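You operate a simulated robot arm through the tools that you are given. There is no shell and no other tool. Be economical: measure what you need, move in short steps, check, and stop when the job is done.

You are at the controls of a simulated robot arm. One attempt, no reset.

TASK
Set the sliding stop to the length of the white corner cap.
Fine: thumb screw loose first; part on the gap rail, stop up to it, screw tight. Where these are worked on the way, their far stop is far enough and under half their travel is too little: stop thumb screw.

The check looks at the end state, three seconds after you hand in, the way a careful person would. Anything else that was tipped, shoved, dropped, spilled or broken makes it a failure. A push-on lid holds only when it is set on centred and level and pressed home; a screw cap is set on level and turned clockwise until tight.

THE ROBOT
A 7-joint arm with a two-finger parallel gripper, fixed in place. Base frame: the origin is at the foot of the arm, x ahead of it, y to its left, z up; the work surface is at about z = 88. Readings come in cm, degrees, newtons and seconds.
With the tool pointing down near the work surface it reaches from about 24 to 68 cm from the base axis. Its first joint turns from -66.0 to 66.0 degrees. Payload 2.4 kg.
Tool frame: the origin (TCP) lies between the finger pads and is the grasp point; the fingertips stand 3 cm ahead of it; z points along the fingers, y is the line along which they close. Largest opening 9.4 cm; finger width 2.8, thickness 1; the body of the gripper, 5 by 9.6 cm, starts 5.5 cm behind the TCP.
Orientation is that of the tool frame in the base frame, as a unit quaternion [w, x, y, z]. With the fingers straight down and closing along the base's y, the tool's x points along the base's -x, its y along +y and its z along -z.

THE INTERFACE
- The arm moves only by the tool apply_moves. Its argument "plan" is a list of rows, each a list of 7 numbers: the turn, a rotation vector about the tool's x, y, z in units of 60 degrees (1.0 is 60 degrees), then the shift along the tool's x, y, z in units of 500 mm (1.0 is 500 mm), then the gripper command, from -1 (shut) to 1 (fully open), values between in proportion. In form: [[rx, ry, rz, x, y, z, fingers], ...]. A call has 1 to 12 rows; each row is the pose to reach, as a shift and turn from the pose commanded when the call began, along the tool's axes at that moment. A call with a number of a shift or a turn outside -1 to 1 is refused whole. A row lasts 0.2 s, in which the tool goes at most 5 cm and 8.6 degrees; a call with a longer step from one row to the next is refused whole, and so is a gripper value outside its range. Where a pose cannot be reached the arm comes as near as it can. A force on the tool above 40 N (or 10 N above the force at the start of the call, whichever is more), or a blocked arm, ends the call early, and 0.2 s more pass. The fingers move at their own pace (about 15.3 cm/s each) and stop on an object; they squeeze with about 33 N. The grip force told is the motor's: it shows also when the fingers shut on nothing. Time passes only in rows, and 0.2 s behind the last, so rows that repeat a pose let the fingers close. It gives the time, the measured TCP pose, the force on the tool (base axes), the opening and the grip force at its end, in the units of the frame above (readings bear some noise), with the torque about the TCP (base axes, N m) and any sound that the robot's microphone picked up.
- Cameras (640 x 400 px; columns grow to the right, rows downward): "scene" is fixed at [4.74, 48.51, 145.99]; the picture's right is [-0.79, -0.62, 0.00], its down [-0.30, 0.38, -0.88] and it looks along [0.54, -0.69, -0.48] (base axes); focal length 325 px, centre (320, 200). "wrist" rides on the gripper at [7.6, 1.4, -10.2] in the tool frame; the picture's right is [-0.18, 0.98, 0.00], its down [-0.75, -0.14, -0.64] and it looks along [-0.63, -0.12, 0.77] (tool axes); focal length 243 px, centre (320, 200).
- grab_frame(camera): a new picture of that camera. No time passes.
- pixel_to_xyz(camera, pixels): for up to 12 pixels [column, row] of the newest picture of that camera ("zoom" is the newest enlarged one), the place [x, y, z] in the base frame of the surface seen there, good to about 0.2 cm, but the place of the scene camera against the robot may be out by one fixed shift of up to 2.5 cm in any direction. No time passes.
- inspect(camera, box): a new picture of the part [left, top, right, bottom] of that camera's present view, enlarged. No time passes.
- hand_in(): hands the job in; it is judged then, once.

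Work in short steps. Measure before you move; look again where a grasp or a placing could have gone wrong, and mend it. You have 80 turns and 54 pictures in all, those below and enlarged ones among them. Open the gripper and draw the arm clear of the work before you hand the job in, unless the task says otherwise; then end with one line.

The tools are called after "Request:" as name(argument=value, ...) on one line, values as JSON. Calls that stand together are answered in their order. apply_moves: Moves the arm, as the interface text tells. Its arguments: {"type":"object","properties":{"plan":{"type":"array"}},"required":["plan"]} The other tools are called the same way: grab_frame (camera) takes a picture; pixel_to_xyz (camera, pixels) gives the place of the surface under pixels of a picture; inspect (camera, box) takes an enlarged picture of a part of a camera's view; hand_in () hands the job in.

At the start:

```text
time_s: 0.0
position: [39.4, 13.68, 118.87]
tool_rot: [-0.001, 0.0, 1.0, 0.0]
force: [0.4, -1.5, -1.1]
wrist_torque: [-0.03, 0.01, 0.0]
width: 9.41
grasp_force: 0.1
```

scene: 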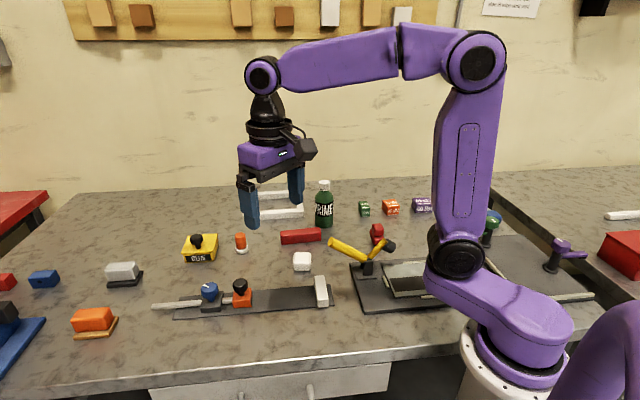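
wrist: 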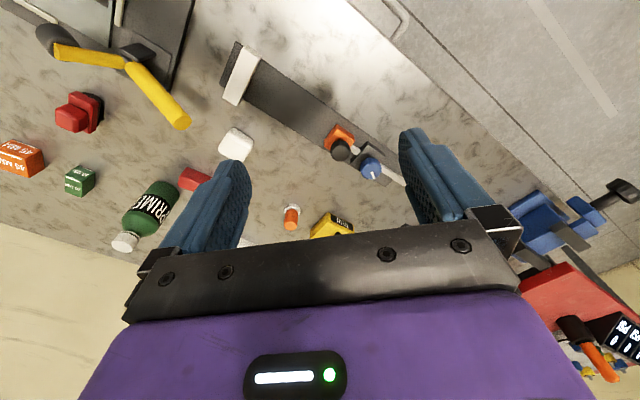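

The scene shows a dark rail at about (175–330, 275–320) with a white end block, an orange slider and a blue knob; the white cap is at (302, 261). I look closer.

Request:
inspect(camera="scene", box=[140, 235, 350, 335])

Request:
inspect(camera="wrist", box=[200, 30, 420, 200])

```text
3.05 times, centred on (245, 285) of scene
```

zoom: 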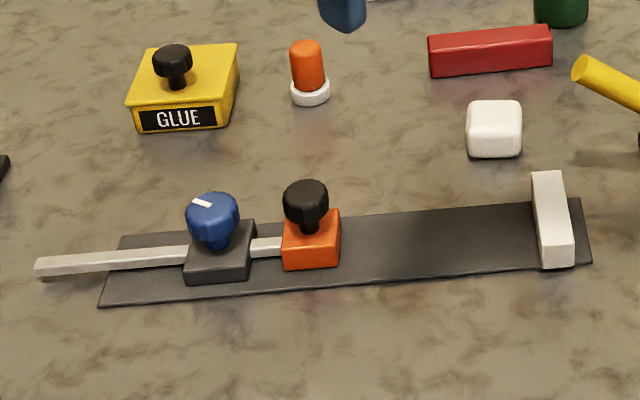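

```text
2.35 times, centred on (310, 115) of wrist
```

zoom: 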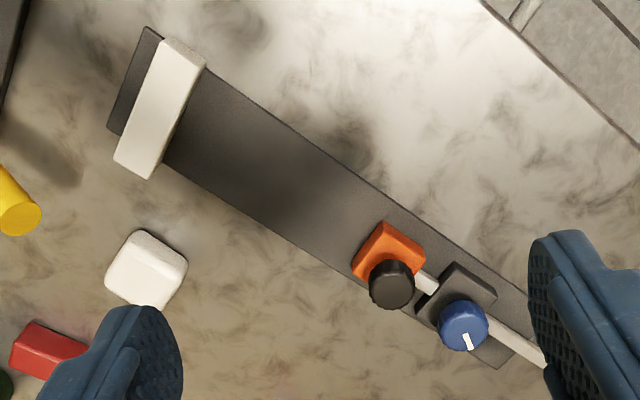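

The rail has the fixed white fence, the orange sliding stop with black knob on a rod, and the clamp block with blue thumb screw. I measure these in the wrist zoom.

Request:
pixel_to_xyz(camera="zoom", pixels=[[180, 42], [140, 160], [205, 70], [150, 172], [392, 285], [390, 240], [462, 325], [470, 280], [145, 265], [150, 28], [120, 130], [500, 350]])

Request:
pixel_to_xyz(camera="scene", pixels=[[302, 257], [302, 266], [295, 257], [309, 257], [209, 286], [240, 284], [320, 280], [327, 312]])

```text
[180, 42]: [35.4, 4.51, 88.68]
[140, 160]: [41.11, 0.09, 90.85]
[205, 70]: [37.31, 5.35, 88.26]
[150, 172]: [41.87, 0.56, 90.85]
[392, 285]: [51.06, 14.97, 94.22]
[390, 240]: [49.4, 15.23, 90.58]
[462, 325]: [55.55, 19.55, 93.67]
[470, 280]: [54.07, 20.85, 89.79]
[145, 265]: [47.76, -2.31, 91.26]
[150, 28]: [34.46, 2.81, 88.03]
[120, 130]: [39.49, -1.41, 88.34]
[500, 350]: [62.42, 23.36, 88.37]
```

```text
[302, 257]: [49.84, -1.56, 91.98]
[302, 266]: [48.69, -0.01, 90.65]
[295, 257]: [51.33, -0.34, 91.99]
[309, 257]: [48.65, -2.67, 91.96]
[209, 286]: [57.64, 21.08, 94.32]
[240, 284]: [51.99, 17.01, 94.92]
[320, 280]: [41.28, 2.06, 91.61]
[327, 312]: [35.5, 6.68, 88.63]
```

Scene and wrist disagree by a couple cm, so I trust the wrist. I move to a survey pose (about 30, 11.7, 110) for a closer look at the rail.

Request:
apply_moves(plan=[[0, 0, 0, 0.047, -0.01, 0.045, 1], [0, 0, 0, 0.094, -0.02, 0.09, 1], [0, 0, 0, 0.141, -0.03, 0.135, 1], [0, 0, 0, 0.188, -0.04, 0.18, 1], [0, 0, 0, 0.188, -0.04, 0.18, 1]])

Request:
grab_frame(camera="wrist")

```text
time_s: 1.2
position: [30.02, 11.48, 110.07]
tool_rot: [0.0, 0.0, 1.0, 0.0]
force: [-1.1, -0.4, -0.7]
wrist_torque: [-0.02, 0.01, 0.01]
width: 9.4
grasp_force: 0.0
```

```text
49 pictures are left
```

wrist: 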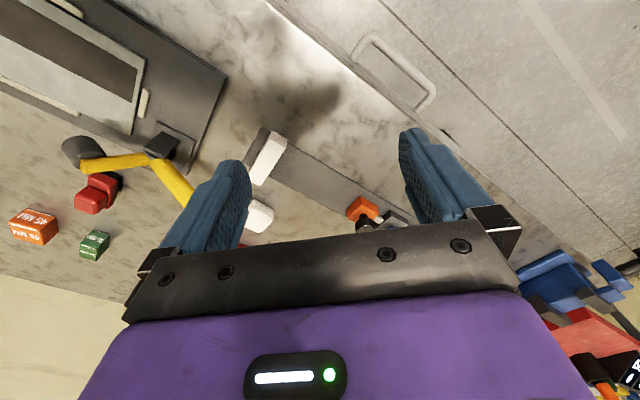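

Fingers hide part of the view; I turn the tool 45° so the rail runs up the picture between the fingers and move over the rail (about 42, 7, 108).

Request:
apply_moves(plan=[[0, 0, -0.125, -0.04, -0.015, 0.007, 1], [0, 0, -0.25, -0.08, -0.03, 0.014, 1], [0, 0, -0.375, -0.12, -0.045, 0.02, 1], [0, 0, -0.5, -0.16, -0.06, 0.027, 1], [0, 0, -0.625, -0.2, -0.075, 0.034, 1], [0, 0, -0.75, -0.24, -0.09, 0.04, 1], [0, 0, -0.75, -0.24, -0.09, 0.04, 1]])

Request:
grab_frame(camera="wrist")

```text
time_s: 2.8
position: [42.04, 7.25, 107.85]
tool_rot: [0.001, -0.383, 0.924, -0.001]
force: [-0.5, 0.0, 0.2]
wrist_torque: [0.03, -0.01, -0.04]
width: 9.39
grasp_force: 0.1
```

```text
48 pictures are left
```

wrist: 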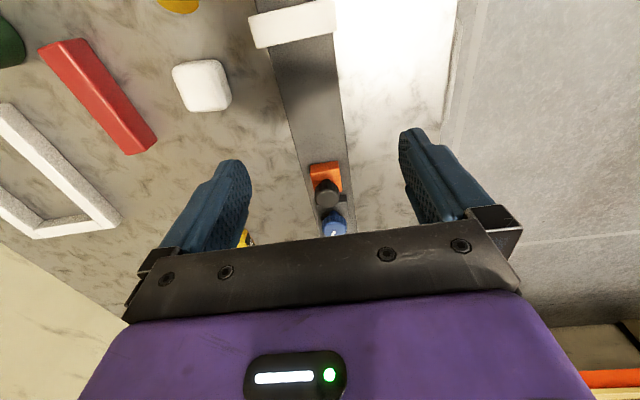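

Rail runs straight up the picture. I measure the fence, cap corners, stop and screw.

Request:
inspect(camera="wrist", box=[160, 0, 400, 150])

Request:
pixel_to_xyz(camera="wrist", pixels=[[255, 45], [333, 28], [258, 30], [328, 10], [316, 190], [338, 190], [315, 168], [338, 164], [325, 195], [333, 222], [300, 158], [347, 150]])

```text
2.67 times, centred on (280, 75) of wrist
```

zoom: 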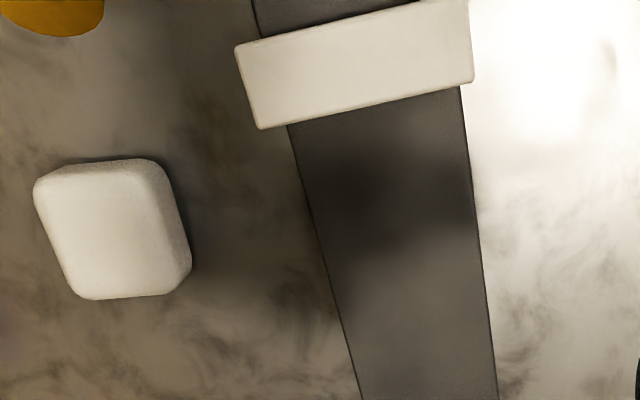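

```text
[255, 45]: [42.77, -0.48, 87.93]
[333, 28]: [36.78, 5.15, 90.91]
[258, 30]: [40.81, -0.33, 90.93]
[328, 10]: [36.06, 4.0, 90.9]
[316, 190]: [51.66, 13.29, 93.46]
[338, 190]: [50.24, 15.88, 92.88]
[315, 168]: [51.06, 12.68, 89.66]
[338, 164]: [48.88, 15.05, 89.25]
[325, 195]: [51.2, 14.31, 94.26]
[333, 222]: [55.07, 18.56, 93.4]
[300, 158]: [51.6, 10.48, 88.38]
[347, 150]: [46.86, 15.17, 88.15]
```

Measuring the cap and fence edges in the zoom.

Request:
pixel_to_xyz(camera="zoom", pixels=[[45, 185], [140, 168], [80, 290], [160, 285], [265, 122], [465, 78], [240, 50], [62, 235], [148, 222], [110, 230], [95, 175], [120, 285]])

Request:
inspect(camera="scene", box=[270, 235, 340, 285])

```text
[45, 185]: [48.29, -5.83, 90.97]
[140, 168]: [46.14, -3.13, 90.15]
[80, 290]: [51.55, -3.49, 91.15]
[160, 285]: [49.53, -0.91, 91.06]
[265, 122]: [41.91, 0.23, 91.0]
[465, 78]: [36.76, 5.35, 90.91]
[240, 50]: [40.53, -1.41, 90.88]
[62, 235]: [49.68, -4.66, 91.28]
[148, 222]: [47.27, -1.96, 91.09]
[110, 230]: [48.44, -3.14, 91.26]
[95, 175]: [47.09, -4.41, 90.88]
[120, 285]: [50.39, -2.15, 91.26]
```

```text
8.00 times, centred on (305, 260) of scene
```

zoom: 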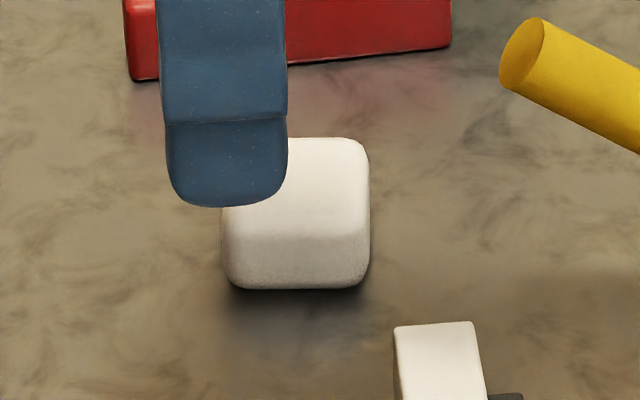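

The cap's long side (≈4+ cm) runs about 36° and the rail runs at 45°; fence face at u≈29.8, stop face at u≈45.1. First the screw: I move above the blue knob (~55.3, 18.9).

Request:
apply_moves(plan=[[0, 0, 0, -0.07, -0.005, 0.023, 1], [0, 0, 0, -0.14, -0.01, 0.046, 1], [0, 0, 0, -0.21, -0.015, 0.07, 1], [0, 0, 0, -0.28, -0.02, 0.094, 1], [0, 0, 0, -0.352, -0.024, 0.117, 1], [0, 0, 0, -0.352, -0.024, 0.117, 1]])

Request:
grab_frame(camera="wrist")

```text
time_s: 4.2
position: [55.34, 18.61, 102.15]
tool_rot: [0.0, -0.382, 0.924, 0.0]
force: [-0.1, -0.1, 0.0]
wrist_torque: [0.02, -0.01, -0.03]
width: 9.39
grasp_force: 0.0
```

```text
45 pictures are left
```

wrist: 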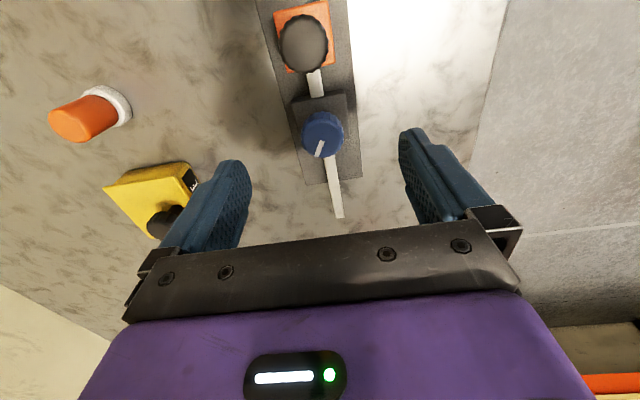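

Request:
inspect(camera="wrist", box=[250, 0, 410, 100])

Request:
pixel_to_xyz(camera="wrist", pixels=[[322, 128], [302, 128], [343, 128], [322, 112], [320, 150], [350, 100], [300, 105], [355, 170], [304, 40], [282, 45], [327, 40], [340, 215]])

Request:
inspect(camera="wrist", box=[270, 90, 380, 160])

```text
4.00 times, centred on (330, 50) of wrist
```

zoom: 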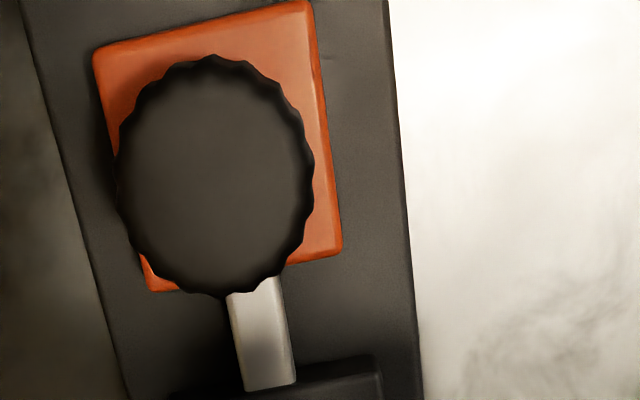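

```text
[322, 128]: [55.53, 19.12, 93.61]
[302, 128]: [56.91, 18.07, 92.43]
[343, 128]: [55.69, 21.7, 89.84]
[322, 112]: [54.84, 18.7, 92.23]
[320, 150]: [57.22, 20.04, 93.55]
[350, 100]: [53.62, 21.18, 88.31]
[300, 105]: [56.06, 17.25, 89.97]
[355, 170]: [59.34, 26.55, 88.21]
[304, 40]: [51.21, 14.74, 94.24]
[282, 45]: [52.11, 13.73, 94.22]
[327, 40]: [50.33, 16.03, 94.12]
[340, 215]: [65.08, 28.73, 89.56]
```

```text
5.71 times, centred on (325, 125) of wrist
```

zoom: 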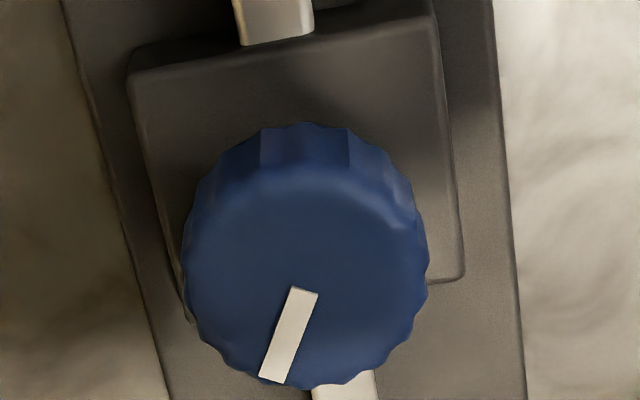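

The blue knob's top face spans zoom (188,270)–(427,270); I get its centre.

Request:
pixel_to_xyz(camera="zoom", pixels=[[192, 272], [422, 266], [300, 180], [318, 378], [307, 275], [293, 295], [270, 375], [310, 140], [160, 120], [440, 120]])

```text
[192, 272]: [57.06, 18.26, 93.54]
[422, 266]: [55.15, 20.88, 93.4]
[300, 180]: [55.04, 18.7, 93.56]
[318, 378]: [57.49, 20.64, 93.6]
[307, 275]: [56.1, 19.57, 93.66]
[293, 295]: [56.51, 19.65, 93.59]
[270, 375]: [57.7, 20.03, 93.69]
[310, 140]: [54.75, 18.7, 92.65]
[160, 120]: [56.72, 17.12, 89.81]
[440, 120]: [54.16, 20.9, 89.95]
```

Knob centre (56.15, 19.6), top 93.6, block top 89.9. I descend to TCP z≈94 with the fingers part open and grip it.

Request:
apply_moves(plan=[[0, 0, 0, -0.0255, 0.0025, 0.03, 0.2], [0, 0, 0, -0.0255, 0.0025, 0.08, 0.2], [0, 0, 0, -0.0255, 0.0025, 0.13, 0.2], [0, 0, 0, -0.0255, 0.0025, 0.163, 0.2], [0, 0, 0, -0.0255, 0.0025, 0.163, -1], [0, 0, 0, -0.0255, 0.0025, 0.163, -1], [0, 0, 0, -0.0255, 0.0025, 0.163, -1]])

Request:
inspect(camera="scene", box=[140, 235, 340, 335])

```text
time_s: 5.8
position: [56.35, 19.62, 93.84]
tool_rot: [0.001, -0.382, 0.924, 0.0]
force: [5.4, -4.7, -2.8]
wrist_torque: [0.23, -0.29, 0.29]
width: 3.55
grasp_force: 44.9
```

```text
3.20 times, centred on (240, 285) of scene
```

zoom: 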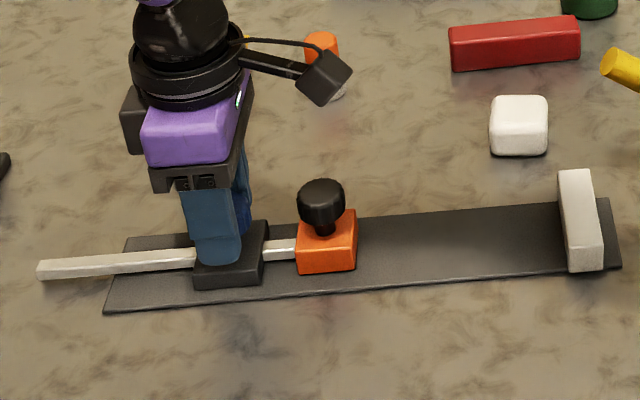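

Gripped (3.55 cm, 45 N). I turn it counter-clockwise (seen from above) 45° and watch the torque.

Request:
apply_moves(plan=[[0, 0, -0.1, 0, 0, 0, -1], [0, 0, -0.2, 0, 0, 0, -1], [0, 0, -0.3, 0, 0, 0, -1], [0, 0, -0.4, 0, 0, 0, -1], [0, 0, -0.5, 0, 0, 0, -1], [0, 0, -0.6, 0, 0, 0, -1], [0, 0, -0.7, 0, 0, 0, -1]])

```text
time_s: 7.4
position: [56.38, 19.6, 94.03]
tool_rot: [0.002, -0.689, 0.725, -0.001]
force: [29.2, -9.2, -4.9]
wrist_torque: [-0.23, 0.66, -0.05]
width: 3.56
grasp_force: 45.4
```

It turned with little torque, but a side force of 29 N says the TCP is slightly off-centre; I shift 0.25 cm in +x and look.

Request:
apply_moves(plan=[[0, 0, 0, 0, -0.005, 0, -1], [0, 0, 0, 0, -0.005, 0, -1]])

Request:
grab_frame(camera="wrist")

```text
time_s: 8.0
position: [56.47, 19.6, 93.97]
tool_rot: [0.0, -0.688, 0.726, 0.0]
force: [7.7, -15.1, 11.6]
wrist_torque: [0.15, -0.06, 0.04]
width: 3.57
grasp_force: 44.7
```

```text
41 pictures are left
```

wrist: 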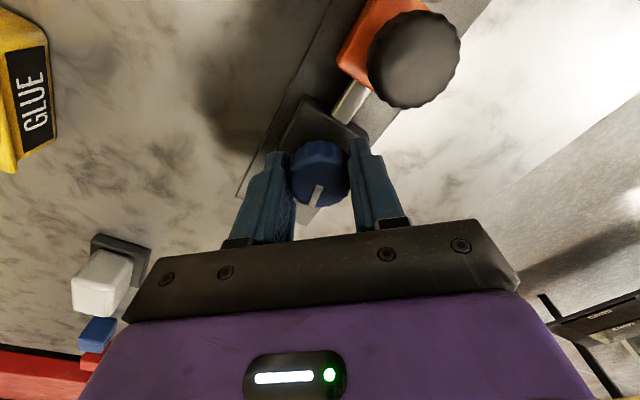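

The pointer follows the gripper. I continue counter-clockwise, up to 70° more.

Request:
apply_moves(plan=[[0, 0, -0.12, 0, 0, 0, -1], [0, 0, -0.24, 0, 0, 0, -1], [0, 0, -0.36, 0, 0, 0, -1], [0, 0, -0.48, 0, 0, 0, -1], [0, 0, -0.6, 0, 0, 0, -1], [0, 0, -0.72, 0, 0, 0, -1], [0, 0, -0.84, 0, 0, 0, -1], [0, 0, -0.96, 0, 0, 0, -1], [0, 0, -1.0, 0, 0, 0, -1]])

Request:
grab_frame(camera="wrist")

```text
time_s: 10.0
position: [56.47, 19.6, 93.99]
tool_rot: [0.001, 0.959, -0.283, -0.001]
force: [4.9, -15.4, 4.6]
wrist_torque: [-0.35, 0.22, 0.03]
width: 3.51
grasp_force: 44.9
```

```text
40 pictures are left
```

wrist: 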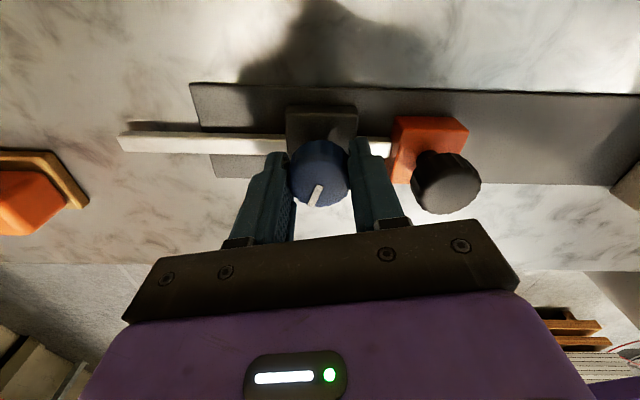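

102° so far and no stop felt; wrist still turns. I go on another 60°.

Request:
apply_moves(plan=[[0, 0, -0.12, 0, 0, 0, -1], [0, 0, -0.24, 0, 0, 0, -1], [0, 0, -0.36, 0, 0, 0, -1], [0, 0, -0.48, 0, 0, 0, -1], [0, 0, -0.6, 0, 0, 0, -1], [0, 0, -0.72, 0, 0, 0, -1], [0, 0, -0.84, 0, 0, 0, -1], [0, 0, -0.96, 0, 0, 0, -1], [0, 0, -1.0, 0, 0, 0, -1]])

Request:
grab_frame(camera="wrist")

```text
time_s: 11.8
position: [56.6, 19.81, 93.84]
tool_rot: [-0.004, 0.985, 0.17, -0.021]
force: [-10.9, -0.9, 12.8]
wrist_torque: [-1.09, 0.88, -0.04]
width: 3.6
grasp_force: 45.3
out of reach, approached as far as the arm can: row 8
stopped in row 8: the force on the tool passed its limit at 85 N (the readings are from after the stop); the commanded pose is now the measured one
```

```text
39 pictures are left
```

wrist: 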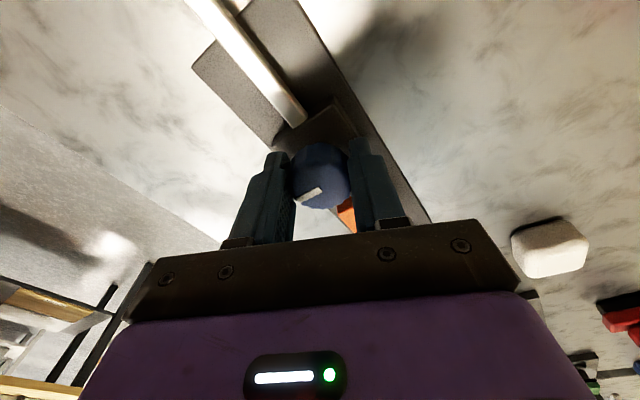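

The wrist reached its end at about 200° and the pointer lagged the gripper (now toward image left), suggesting the screw met its stop. I release, lift, and turn the wrist back.

Request:
apply_moves(plan=[[0, 0, 0, 0, 0, 0, 0.2], [0, 0, 0, 0, 0, 0, 0.2], [0, 0, 0, 0, 0, -0.04, 0.2], [0, 0, 0, 0, 0, -0.1, 0.2], [0, 0, 0.1, 0, 0, -0.16, 0.2], [0, 0, 0.2, 0, 0, -0.16, 0.2], [0, 0, 0.3, 0, 0, -0.16, 0.2], [0, 0, 0.4, 0, 0, -0.16, 0.2], [0, 0, 0.5, 0, 0, -0.16, 0.2], [0, 0, 0.5, 0, 0, -0.16, 0.2]])

Request:
grab_frame(camera="wrist")

```text
time_s: 14.0
position: [57.04, 19.78, 101.66]
tool_rot: [0.001, 0.996, -0.091, -0.02]
force: [0.7, 0.6, -0.1]
wrist_torque: [0.0, -0.01, 0.03]
width: 5.66
grasp_force: 0.0
```

```text
38 pictures are left
```

wrist: 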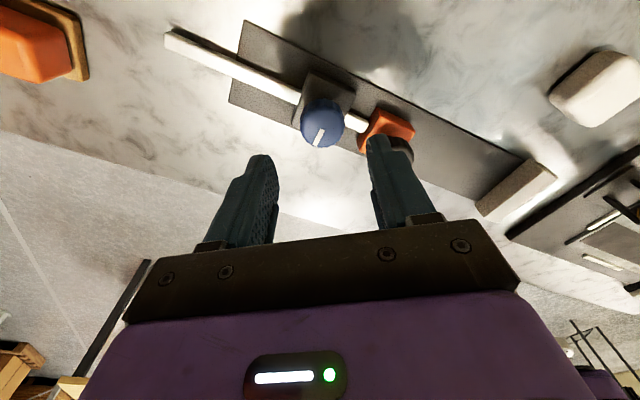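

I measure the pointer's direction now.

Request:
inspect(camera="wrist", box=[270, 80, 380, 160])

Request:
pixel_to_xyz(camera="wrist", pixels=[[323, 130], [318, 143], [320, 138], [303, 125], [341, 128]])

```text
5.00 times, centred on (325, 120) of wrist
```

zoom: 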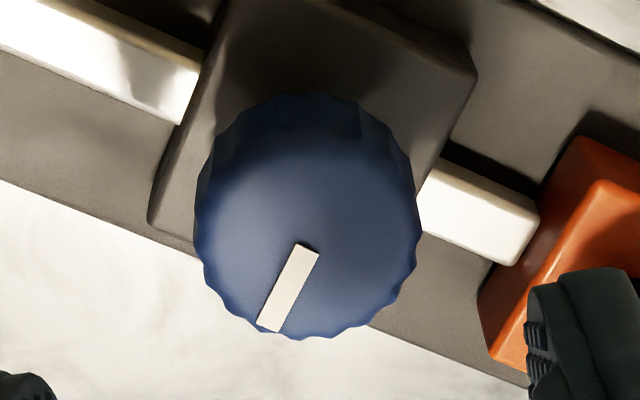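

```text
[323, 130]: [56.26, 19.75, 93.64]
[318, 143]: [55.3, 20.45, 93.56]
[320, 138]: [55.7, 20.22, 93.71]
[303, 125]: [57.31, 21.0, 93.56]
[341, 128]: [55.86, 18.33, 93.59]
```

The pointer went from ~18° to ~144°. To be sure that is the far stop, I turn the wrist back ~60°(+level it) and then regrip for another counter-clockwise try.

Request:
apply_moves(plan=[[0, 0.038, 0, -0.0111, 0.0047, 0, 0.2], [0.003, 0.037, 0.12, -0.0111, 0.0047, 0, 0.2], [0.005, 0.037, 0.24, -0.0111, 0.0047, 0, 0.2], [0.007, 0.037, 0.36, -0.0111, 0.0047, 0, 0.2], [0.01, 0.036, 0.48, -0.0111, 0.0047, 0, 0.2], [0.012, 0.036, 0.6, -0.0111, 0.0047, 0, 0.2], [0.014, 0.036, 0.72, -0.0111, 0.0047, 0, 0.2], [0.017, 0.035, 0.84, -0.0111, 0.0047, 0, 0.2], [0.019, 0.035, 0.96, -0.0111, 0.0047, 0, 0.2], [0.019, 0.035, 0.96, -0.0111, 0.0047, 0, 0.2]])

```text
time_s: 16.2
position: [56.48, 19.4, 101.79]
tool_rot: [0.001, 0.829, -0.56, 0.001]
force: [-0.3, -0.4, -0.3]
wrist_torque: [0.05, 0.0, -0.03]
width: 5.66
grasp_force: 0.1
```

Level and centred; I descend, grip and try 40° more counter-clockwise.

Request:
apply_moves(plan=[[0, 0, 0, -0.0046, -0.0019, 0.06, 0.2], [0, 0, 0, -0.0046, -0.0019, 0.12, 0.2], [0, 0, 0, -0.0046, -0.0019, 0.155, 0.2], [0, 0, 0, -0.0046, -0.0019, 0.155, -1], [0, 0, 0, -0.0046, -0.0019, 0.155, -1], [0, 0, 0, -0.0046, -0.0019, 0.155, -1]])

Request:
apply_moves(plan=[[0, 0, -0.1, 0, 0, 0, -1], [0, 0, -0.2, 0, 0, 0, -1], [0, 0, -0.3, 0, 0, 0, -1], [0, 0, -0.4, 0, 0, 0, -1], [0, 0, -0.5, 0, 0, 0, -1], [0, 0, -0.6, 0, 0, 0, -1], [0, 0, -0.6, 0, 0, 0, -1]])

Request:
grab_frame(camera="wrist")

```text
time_s: 17.6
position: [56.34, 19.63, 93.97]
tool_rot: [0.002, 0.829, -0.56, 0.002]
force: [-2.3, -2.0, 1.2]
wrist_torque: [0.21, -0.44, -0.01]
width: 3.6
grasp_force: 45.1
```

```text
time_s: 19.2
position: [56.55, 19.6, 93.93]
tool_rot: [0.002, 0.961, -0.275, 0.001]
force: [-4.6, -5.6, -4.5]
wrist_torque: [0.41, -0.21, -0.94]
width: 3.55
grasp_force: 45.2
```

```text
36 pictures are left
```

wrist: 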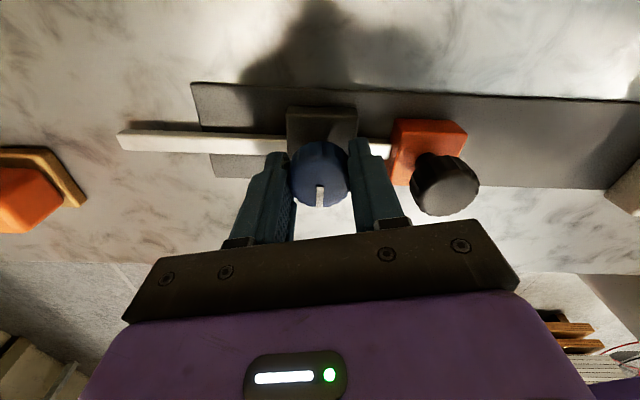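

Torque −0.94 N·m with the knob not following: far stop reached, screw loose. I release, lift and turn back.

Request:
apply_moves(plan=[[0, 0, 0, 0, 0, 0, 0.2], [0, 0, 0, 0, 0, 0, 0.2], [0, 0, 0, 0, 0, -0.06, 0.2], [0, 0, 0, 0, 0, -0.14, 0.2], [0, 0, 0.12, 0, 0, -0.22, 0.2], [0, 0, 0.24, 0, 0, -0.22, 0.2], [0, 0, 0.36, 0, 0, -0.22, 0.2], [0, 0, 0.48, 0, 0, -0.22, 0.2], [0, 0, 0.62, 0, 0, -0.22, 0.2], [0, 0, 0.76, 0, 0, -0.22, 0.2], [0, 0, 0.9, 0, 0, -0.22, 0.2], [0, 0, 1.0, 0, 0, -0.22, 0.2]])

```text
time_s: 21.8
position: [56.56, 19.8, 105.05]
tool_rot: [-0.001, -0.694, 0.72, -0.002]
force: [-1.3, -0.4, 0.2]
wrist_torque: [0.01, -0.02, -0.01]
width: 5.64
grasp_force: 0.2
```

Now I go above the cap (48.4, −3.1) with the tool turned to its estimated 36°.

Request:
apply_moves(plan=[[0, 0, 0.12, 0.06, 0.02, 0, 0.6], [0, 0, 0.24, 0.125, 0.04, 0, 0.6], [0, 0, 0.36, 0.19, 0.06, 0.01, 0.6], [0, 0, 0.48, 0.26, 0.08, 0.02, 0.6], [0, 0, 0.6, 0.33, 0.105, 0.03, 0.6], [0, 0, 0.73, 0.4, 0.125, 0.04, 0.6], [0, 0, 0.865, 0.464, 0.147, 0.04, 0.6], [0, 0, 0.865, 0.464, 0.147, 0.04, 0.6]])

Request:
inspect(camera="wrist", box=[200, 30, 440, 180])

```text
time_s: 23.6
position: [48.24, -3.18, 103.24]
tool_rot: [0.001, -0.309, 0.951, -0.002]
force: [0.9, -0.3, -0.3]
wrist_torque: [0.0, -0.01, 0.04]
width: 7.5
grasp_force: 0.0
```

```text
2.67 times, centred on (320, 105) of wrist
```

zoom: 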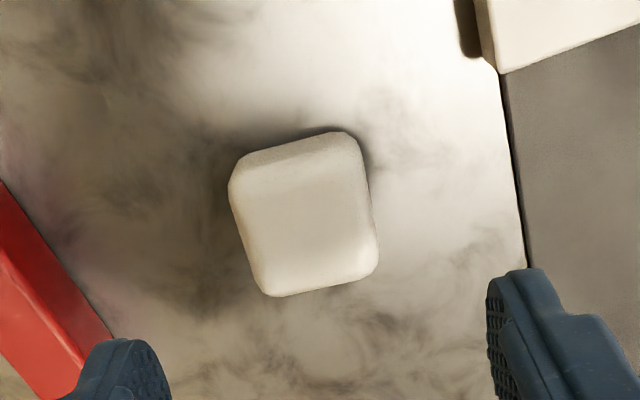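

Cap visible; I measure its sides.

Request:
pixel_to_xyz(camera="zoom", pixels=[[248, 172], [350, 150], [268, 285], [370, 262], [240, 230], [368, 205], [300, 165], [320, 282], [262, 160], [335, 140], [308, 220]])

Request:
inspect(camera="wrist", box=[270, 70, 360, 150])

```text
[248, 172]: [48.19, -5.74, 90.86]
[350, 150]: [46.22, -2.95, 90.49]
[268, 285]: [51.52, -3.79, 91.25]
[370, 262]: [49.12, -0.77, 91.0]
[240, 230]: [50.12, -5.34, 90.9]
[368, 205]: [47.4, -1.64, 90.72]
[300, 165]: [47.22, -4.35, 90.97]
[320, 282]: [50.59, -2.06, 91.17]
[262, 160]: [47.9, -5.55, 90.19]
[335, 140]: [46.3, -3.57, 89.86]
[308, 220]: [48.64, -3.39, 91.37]
```

```text
5.00 times, centred on (315, 110) of wrist
```

zoom: 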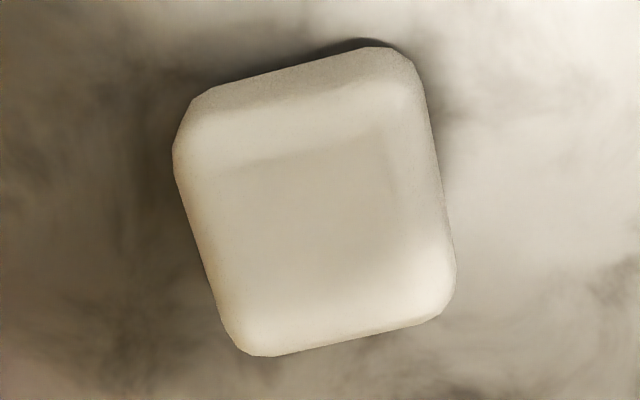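

I check where the red block's near edge is relative to the left finger's landing spot.

Request:
grab_frame(camera="wrist")

Request:
pixel_to_xyz(camera="wrist", pixels=[[202, 100], [220, 130], [240, 155], [205, 115]])

```text
33 pictures are left
```

wrist: 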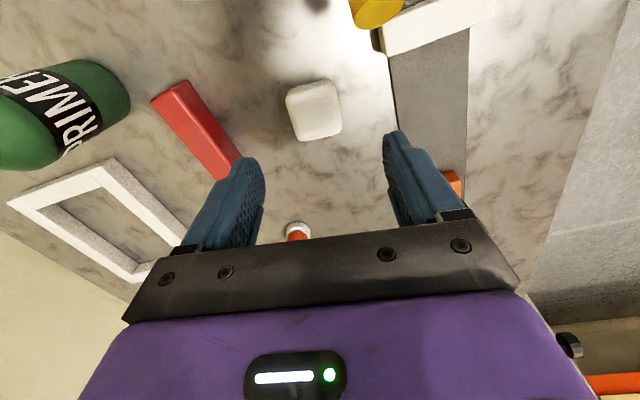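

```text
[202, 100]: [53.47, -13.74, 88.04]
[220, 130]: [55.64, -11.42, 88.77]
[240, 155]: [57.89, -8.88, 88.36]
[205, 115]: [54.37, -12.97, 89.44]
```

Red block is ≥5 cm away, fine. I descend on the cap and grip across its 126° axis, which also measures that dimension.

Request:
apply_moves(plan=[[0, 0, 0, -0.006, -0.009, 0.06, 0.5], [0, 0, 0, -0.006, -0.009, 0.14, 0.5], [0, 0, 0, -0.006, -0.009, 0.21, 0.5], [0, 0, 0, -0.006, -0.009, 0.23, 0.5], [0, 0, 0, -0.006, -0.009, 0.23, 0.5], [0, 0, 0, -0.006, -0.009, 0.23, -1], [0, 0, 0, -0.006, -0.009, 0.23, -1], [0, 0, 0, -0.006, -0.009, 0.23, -1]])

Request:
grab_frame(camera="wrist")

```text
time_s: 25.4
position: [48.81, -3.54, 91.51]
tool_rot: [0.0, -0.31, 0.951, -0.003]
force: [-0.2, 0.3, -0.3]
wrist_torque: [0.02, 0.03, 0.0]
width: 5.13
grasp_force: 33.0
```

```text
32 pictures are left
```

wrist: 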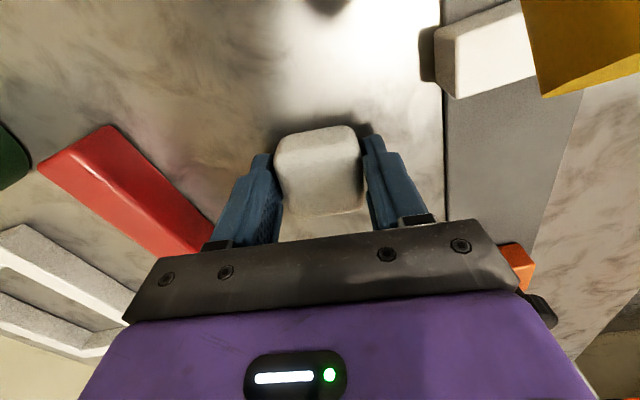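

Width 5.13 across this axis, so I must compare the other axis. I release, lift and turn 90° to measure it.

Request:
apply_moves(plan=[[0, 0, 0, 0, 0, 0, 0.5], [0, 0, 0, 0, 0, 0, 0.5], [0, 0, 0, 0, 0, -0.07, 0.5], [0, 0, 0, 0, 0, -0.14, 0.5], [0, 0, 0.14, 0, 0, -0.14, 0.5], [0, 0, 0.28, 0, 0, -0.14, 0.5], [0, 0, 0.42, 0, 0, -0.14, 0.5], [0, 0, 0.56, 0, 0, -0.14, 0.5], [0, 0, 0.7, 0, 0, -0.14, 0.5], [0, 0, 0.84, 0, 0, -0.14, 0.5], [0, 0, 0.98, 0, 0, -0.14, 0.5], [0, 0, 0.98, 0, 0, -0.14, 0.5]])

Request:
apply_moves(plan=[[0, 0, 0.13, 0, 0, 0, 0.5], [0, 0, 0.26, 0, 0, 0, 0.5], [0, 0, 0.39, 0, 0, 0, 0.5], [0, 0, 0.52, 0, 0, 0, 0.5], [0, 0, 0.52, 0, 0, 0, 0.5]])

Request:
grab_frame(camera="wrist")

```text
time_s: 28.0
position: [48.88, -3.48, 98.64]
tool_rot: [0.001, 0.198, 0.98, -0.003]
force: [-0.2, -0.2, 0.1]
wrist_torque: [0.01, -0.01, -0.05]
width: 7.05
grasp_force: 0.0
```

```text
time_s: 29.2
position: [48.88, -3.49, 98.58]
tool_rot: [0.003, 0.454, 0.891, -0.002]
force: [0.4, -0.7, -0.7]
wrist_torque: [0.03, 0.0, -0.01]
width: 7.07
grasp_force: 0.1
```

```text
31 pictures are left
```

wrist: 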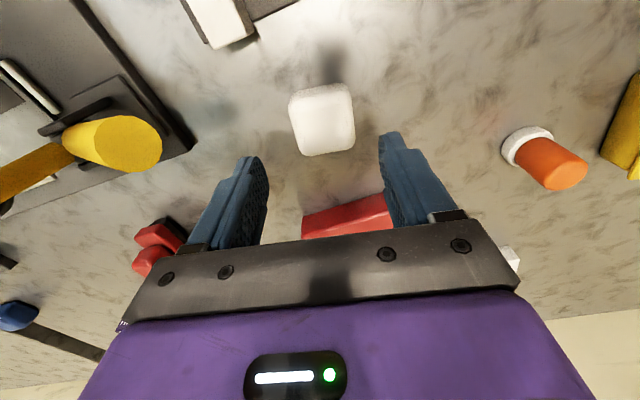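

Checking clearance to the yellow lever at (130,145) before descending.

Request:
pixel_to_xyz(camera="wrist", pixels=[[150, 130], [110, 145], [158, 150], [230, 30], [293, 120], [352, 115], [322, 150], [325, 90]])

```text
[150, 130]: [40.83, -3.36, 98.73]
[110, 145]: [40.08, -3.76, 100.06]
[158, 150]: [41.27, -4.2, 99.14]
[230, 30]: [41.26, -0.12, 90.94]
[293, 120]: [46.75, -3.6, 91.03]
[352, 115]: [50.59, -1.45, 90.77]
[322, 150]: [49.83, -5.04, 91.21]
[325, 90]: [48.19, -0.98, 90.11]
```

The lever tip clears the gripper body by about 2 cm. I descend and grip across the other axis.

Request:
apply_moves(plan=[[0, 0, 0, 0, 0, 0.06, 0.5], [0, 0, 0, 0, 0, 0.12, 0.5], [0, 0, 0, 0, 0, 0.141, 0.5], [0, 0, 0, 0, 0, 0.141, 0.5], [0, 0, 0, 0, 0, 0.141, -1], [0, 0, 0, 0, 0, 0.141, -1], [0, 0, 0, 0, 0, 0.141, -1]])

Request:
grab_frame(camera="wrist")

```text
time_s: 30.8
position: [48.93, -3.35, 91.57]
tool_rot: [0.002, 0.452, 0.892, -0.002]
force: [0.0, 0.3, 0.5]
wrist_torque: [-0.02, -0.01, -0.01]
width: 5.16
grasp_force: 33.2
```

```text
30 pictures are left
```

wrist: 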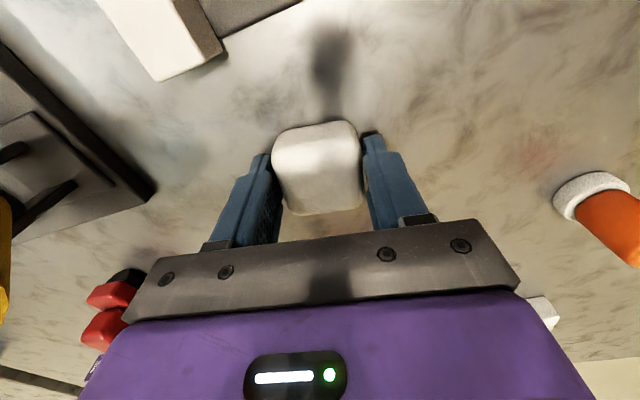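

Both axes read about 5.15 cm: the cap is square in plan, so orientation is free. I lift it and turn to −135° (grip across the rail, camera away from the yellow lever).

Request:
apply_moves(plan=[[0, 0, 0, 0, 0, -0.06, -1], [0, 0, 0, 0, 0, -0.13, -1], [0, 0, 0.13, 0, 0, -0.13, -1], [0, 0, 0.26, 0, 0, -0.13, -1], [0, 0, 0.39, 0, 0, -0.13, -1], [0, 0, 0.52, 0, 0, -0.13, -1], [0, 0, 0.65, 0, 0, -0.13, -1], [0, 0, 0.78, 0, 0, -0.13, -1], [0, 0, 0.91, 0, 0, -0.13, -1], [0, 0, 0.98, 0, 0, -0.13, -1], [0, 0, 0.98, 0, 0, -0.13, -1]])

```text
time_s: 33.2
position: [48.77, -3.39, 97.99]
tool_rot: [0.003, 0.833, 0.554, -0.001]
force: [0.0, -0.5, -0.6]
wrist_torque: [-0.02, -0.02, 0.06]
width: 5.13
grasp_force: 33.1
```

Now over the target spot (41.3, 4.8) next to the fence, finishing the turn.

Request:
apply_moves(plan=[[0, 0, 0.12, 0.031, -0.067, 0, -1], [0, 0, 0.24, 0.062, -0.134, 0, -1], [0, 0, 0.372, 0.094, -0.201, 0, -1], [0, 0, 0.372, 0.094, -0.201, 0, -1], [0, 0, 0.372, 0.094, -0.201, 0, -1]])

Request:
grab_frame(camera="wrist")

Request:
inspect(camera="scene", box=[230, 200, 390, 320])

```text
time_s: 34.4
position: [41.5, 4.82, 97.75]
tool_rot: [0.003, 0.924, 0.382, -0.001]
force: [0.1, 0.1, -0.4]
wrist_torque: [-0.01, -0.02, -0.01]
width: 5.16
grasp_force: 32.4
```

```text
29 pictures are left
```

wrist: 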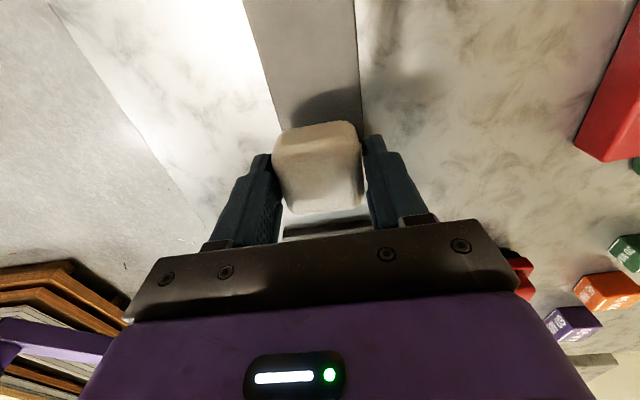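

```text
3.33 times, centred on (310, 260) of scene
```

zoom: 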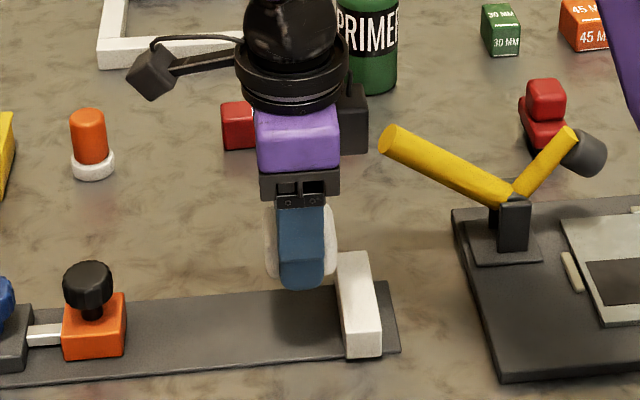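

Aligned above the rail with ~4 mm clearance to the fence. I lower to TCP z≈91.9.

Request:
apply_moves(plan=[[0, 0, 0, 0, 0, 0.05, -1], [0, 0, 0, 0, 0, 0.09, -1], [0, 0, 0, 0, 0, 0.11, -1], [0, 0, 0, 0, 0, 0.117, -1], [0, 0, 0, 0, 0, 0.117, -1]])

Request:
inspect(camera="scene", box=[270, 240, 350, 320])

```text
time_s: 35.6
position: [41.47, 4.93, 92.07]
tool_rot: [0.003, 0.924, 0.383, -0.001]
force: [-0.2, 0.2, -0.8]
wrist_torque: [0.01, 0.01, -0.02]
width: 5.14
grasp_force: 32.6
```

```text
5.00 times, centred on (310, 280) of scene
```

zoom: 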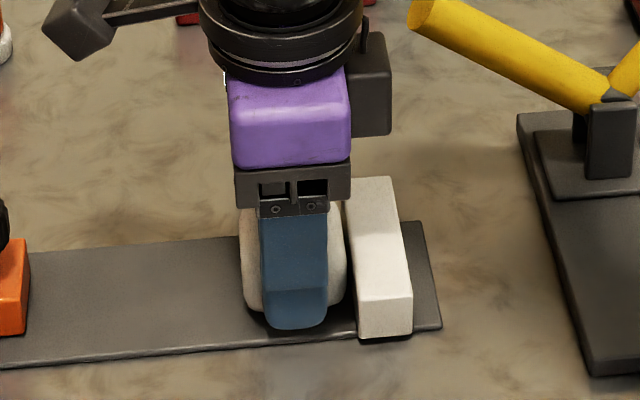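

No contact yet; I lower in 1 mm steps, then slide slightly toward the fence.

Request:
apply_moves(plan=[[0, 0, 0, 0, 0, 0.002, -1], [0, 0, 0, 0, 0, 0.004, -1], [0, 0, 0, 0, 0, 0.004, -1]])

Request:
apply_moves(plan=[[0, 0, 0, -0.002, 0, 0, -1], [0, 0, 0, -0.004, 0, 0, -1], [0, 0, 0, -0.006, 0, 0, -1], [0, 0, 0, -0.006, 0, 0, -1]])

```text
time_s: 36.4
position: [41.43, 4.91, 92.01]
tool_rot: [0.003, 0.924, 0.383, -0.001]
force: [0.0, 0.1, -0.4]
wrist_torque: [0.01, 0.03, 0.0]
width: 5.17
grasp_force: 32.7
```

```text
time_s: 37.4
position: [41.3, 4.71, 91.94]
tool_rot: [0.004, 0.924, 0.383, 0.001]
force: [1.0, 4.2, 13.6]
wrist_torque: [0.18, 0.32, -0.15]
width: 5.13
grasp_force: 33.2
```

Contact felt (13.6 N up, ~4 N along the rail): the cap is on the rail. I release slowly and look.

Request:
apply_moves(plan=[[0, 0, 0, 0, 0, 0, -0.05], [0, 0, 0, 0, 0, 0, 0.2], [0, 0, 0, 0, 0, -0.05, 0.35], [0, 0, 0, 0, 0, -0.13, 0.35], [0, 0, 0, 0, 0, -0.2, 0.35], [0, 0, 0, 0, 0, -0.2, 0.35]])

Request:
inspect(camera="scene", box=[220, 240, 350, 320])

Request:
grab_frame(camera="wrist")

```text
time_s: 38.8
position: [40.97, 4.78, 102.08]
tool_rot: [0.002, 0.924, 0.382, -0.001]
force: [0.5, -0.5, 0.1]
wrist_torque: [0.02, -0.04, 0.01]
width: 6.38
grasp_force: 0.1
```

```text
4.92 times, centred on (285, 280) of scene
```

zoom: 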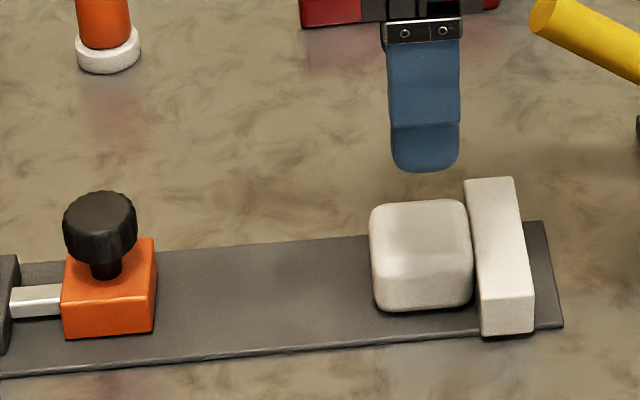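

```text
25 pictures are left
```

wrist: 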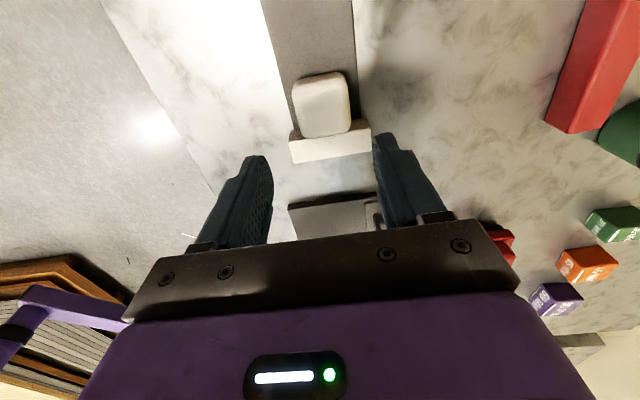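

The cap sits flat on the rail against the fence. Next I go above the stop's black knob (~51.2, 14.85).

Request:
apply_moves(plan=[[0, 0, 0, 0.072, 0.001, 0, 0.35], [0, 0, 0, 0.144, 0.002, 0, 0.35], [0, 0, 0, 0.216, 0.003, 0, 0.35], [0, 0, 0, 0.2867, 0.003, 0, 0.2], [0, 0, 0, 0.2867, 0.003, 0, 0.2]])

Request:
inspect(camera="wrist", box=[240, 70, 400, 170])

Request:
pixel_to_xyz(camera="zoom", pixels=[[320, 200], [250, 200], [390, 200], [320, 150], [320, 250]])

```text
time_s: 40.0
position: [51.58, 14.67, 102.06]
tool_rot: [0.003, 0.924, 0.383, 0.0]
force: [1.1, -0.5, 0.0]
wrist_torque: [0.01, 0.04, -0.01]
width: 5.67
grasp_force: 0.1
```

```text
4.00 times, centred on (320, 120) of wrist
```

zoom: 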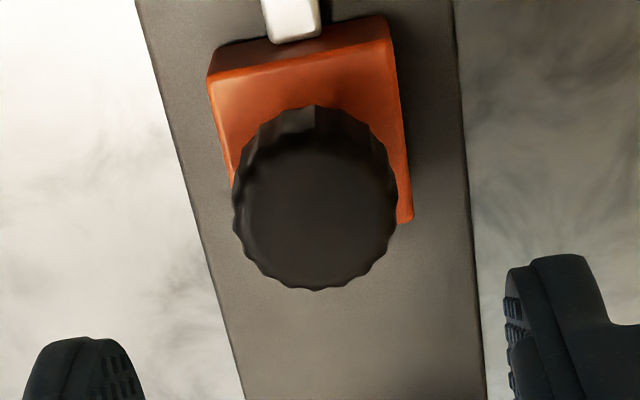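

```text
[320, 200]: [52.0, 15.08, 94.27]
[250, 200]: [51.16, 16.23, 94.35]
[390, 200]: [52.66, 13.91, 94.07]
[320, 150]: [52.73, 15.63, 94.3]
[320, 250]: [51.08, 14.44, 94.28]
```

Knob centre (51.8, 15.0). I centre, descend to TCP 94.5 and grip it.

Request:
apply_moves(plan=[[0, 0, 0, 0.0076, 0, 0.05, 0.2], [0, 0, 0, 0.0076, 0, 0.11, 0.2], [0, 0, 0, 0.0076, -0.001, 0.151, 0.2], [0, 0, 0, 0.0076, -0.001, 0.151, 0.2], [0, 0, 0, 0.0076, -0.001, 0.151, -1], [0, 0, 0, 0.0076, -0.001, 0.151, -1], [0, 0, 0, 0.0076, -0.001, 0.151, -1]])

```text
time_s: 41.6
position: [51.66, 14.71, 94.54]
tool_rot: [0.002, 0.924, 0.383, -0.001]
force: [-3.5, 3.0, -1.7]
wrist_torque: [0.57, 0.12, 0.04]
width: 3.18
grasp_force: 44.8
```

Gripped (3.18 cm). I slide the stop toward the cap by 5 cm first, checking force.

Request:
apply_moves(plan=[[0, 0, 0, -0.02, 0, 0, -1], [0, 0, 0, -0.04, 0, 0, -1], [0, 0, 0, -0.06, 0, 0, -1], [0, 0, 0, -0.08, 0, 0, -1], [0, 0, 0, -0.1, 0, 0, -1], [0, 0, 0, -0.1, 0, 0, -1]])

Request:
inspect(camera="scene", box=[180, 220, 350, 330])

```text
time_s: 43.0
position: [47.91, 11.32, 94.42]
tool_rot: [0.004, 0.924, 0.383, 0.0]
force: [2.1, -2.2, 4.6]
wrist_torque: [0.05, 0.46, 0.25]
width: 3.18
grasp_force: 45.0
```

```text
3.64 times, centred on (265, 275) of scene
```

zoom: 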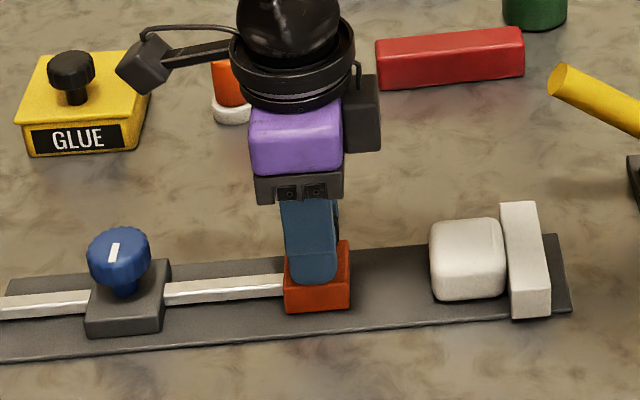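

It slides freely. Another 4.3 cm, then I creep.

Request:
apply_moves(plan=[[0, 0, 0, -0.02, 0, 0, -1], [0, 0, 0, -0.04, 0, 0, -1], [0, 0, 0, -0.06, 0, 0, -1], [0, 0, 0, -0.075, 0, 0, -1], [0, 0, 0, -0.086, 0, 0, -1], [0, 0, 0, -0.086, 0, 0, -1]])

Request:
inspect(camera="scene", box=[240, 240, 350, 320])

```text
time_s: 44.4
position: [45.19, 8.37, 94.51]
tool_rot: [0.003, 0.924, 0.383, 0.002]
force: [5.4, -2.2, 33.3]
wrist_torque: [0.35, 0.26, 0.01]
width: 3.19
grasp_force: 45.2
```

```text
5.00 times, centred on (295, 280) of scene
```

zoom: 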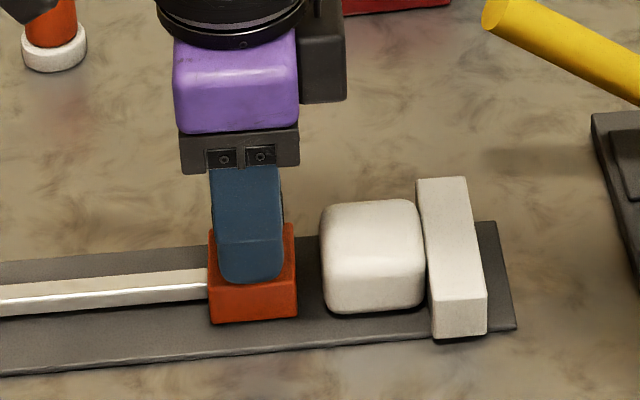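

About 1 cm remains; upward force of 33 N, so I raise 1 mm and creep on 0.7 cm.

Request:
apply_moves(plan=[[0, 0, 0, 0, 0, -0.002, -1], [0, 0, 0, -0.005, 0, -0.002, -1], [0, 0, 0, -0.01, 0, -0.002, -1], [0, 0, 0, -0.014, 0, -0.002, -1], [0, 0, 0, -0.014, 0, -0.002, -1]])

Request:
inspect(camera="scene", box=[240, 240, 350, 320])

```text
time_s: 45.6
position: [44.58, 7.82, 94.5]
tool_rot: [0.004, 0.924, 0.382, 0.0]
force: [14.7, -14.1, -3.0]
wrist_torque: [0.28, -0.27, 0.14]
width: 3.2
grasp_force: 44.9
```

```text
5.00 times, centred on (295, 280) of scene
```

zoom: 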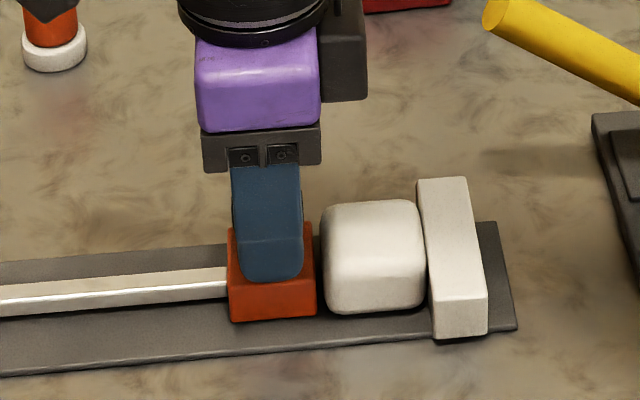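

Small gap left; I relieve the sideways force (1 mm) and creep another 5 mm with force watching.

Request:
apply_moves(plan=[[0, 0, 0, 0, 0.003, 0, -1], [0, 0, 0, -0.003, 0.003, 0, -1], [0, 0, 0, -0.006, 0.003, 0, -1], [0, 0, 0, -0.006, 0.003, 0, -1]])

Request:
apply_moves(plan=[[0, 0, 0, -0.002, 0, 0, -1], [0, 0, 0, -0.004, 0, 0, -1], [0, 0, 0, -0.004, 0, 0, -1]])

Request:
inspect(camera="scene", box=[240, 240, 350, 320])

```text
time_s: 46.6
position: [44.38, 7.74, 94.54]
tool_rot: [0.002, 0.924, 0.383, -0.002]
force: [3.0, -0.8, -4.2]
wrist_torque: [1.16, -0.66, -0.24]
width: 3.2
grasp_force: 44.9
```

```text
time_s: 47.4
position: [44.4, 7.59, 94.46]
tool_rot: [0.002, 0.923, 0.386, 0.0]
force: [6.5, 15.0, -5.9]
wrist_torque: [-0.07, 1.03, 0.06]
width: 3.19
grasp_force: 45.3
```

```text
5.00 times, centred on (295, 280) of scene
```

zoom: 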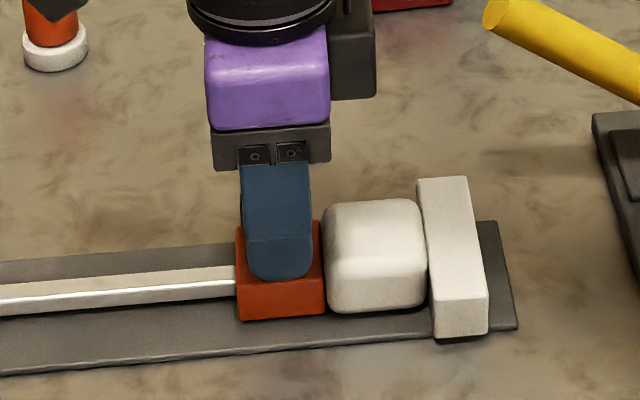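

Along-rail force ~15 N: the stop meets the cap. I press 2 mm more (command) to seat everything, then check.

Request:
apply_moves(plan=[[0, 0, 0, -0.002, 0, 0, -1], [0, 0, 0, -0.004, 0, 0, -1], [0, 0, 0, -0.004, 0, 0, -1]])

```text
time_s: 48.3
position: [44.35, 7.63, 94.46]
tool_rot: [0.002, 0.923, 0.384, 0.003]
force: [5.5, 4.8, -8.2]
wrist_torque: [0.35, 0.44, 0.04]
width: 3.19
grasp_force: 45.1
stopped in row 3: the force on the tool passed its limit at 40 N (the readings are from after the stop); the commanded pose is now the measured one
```

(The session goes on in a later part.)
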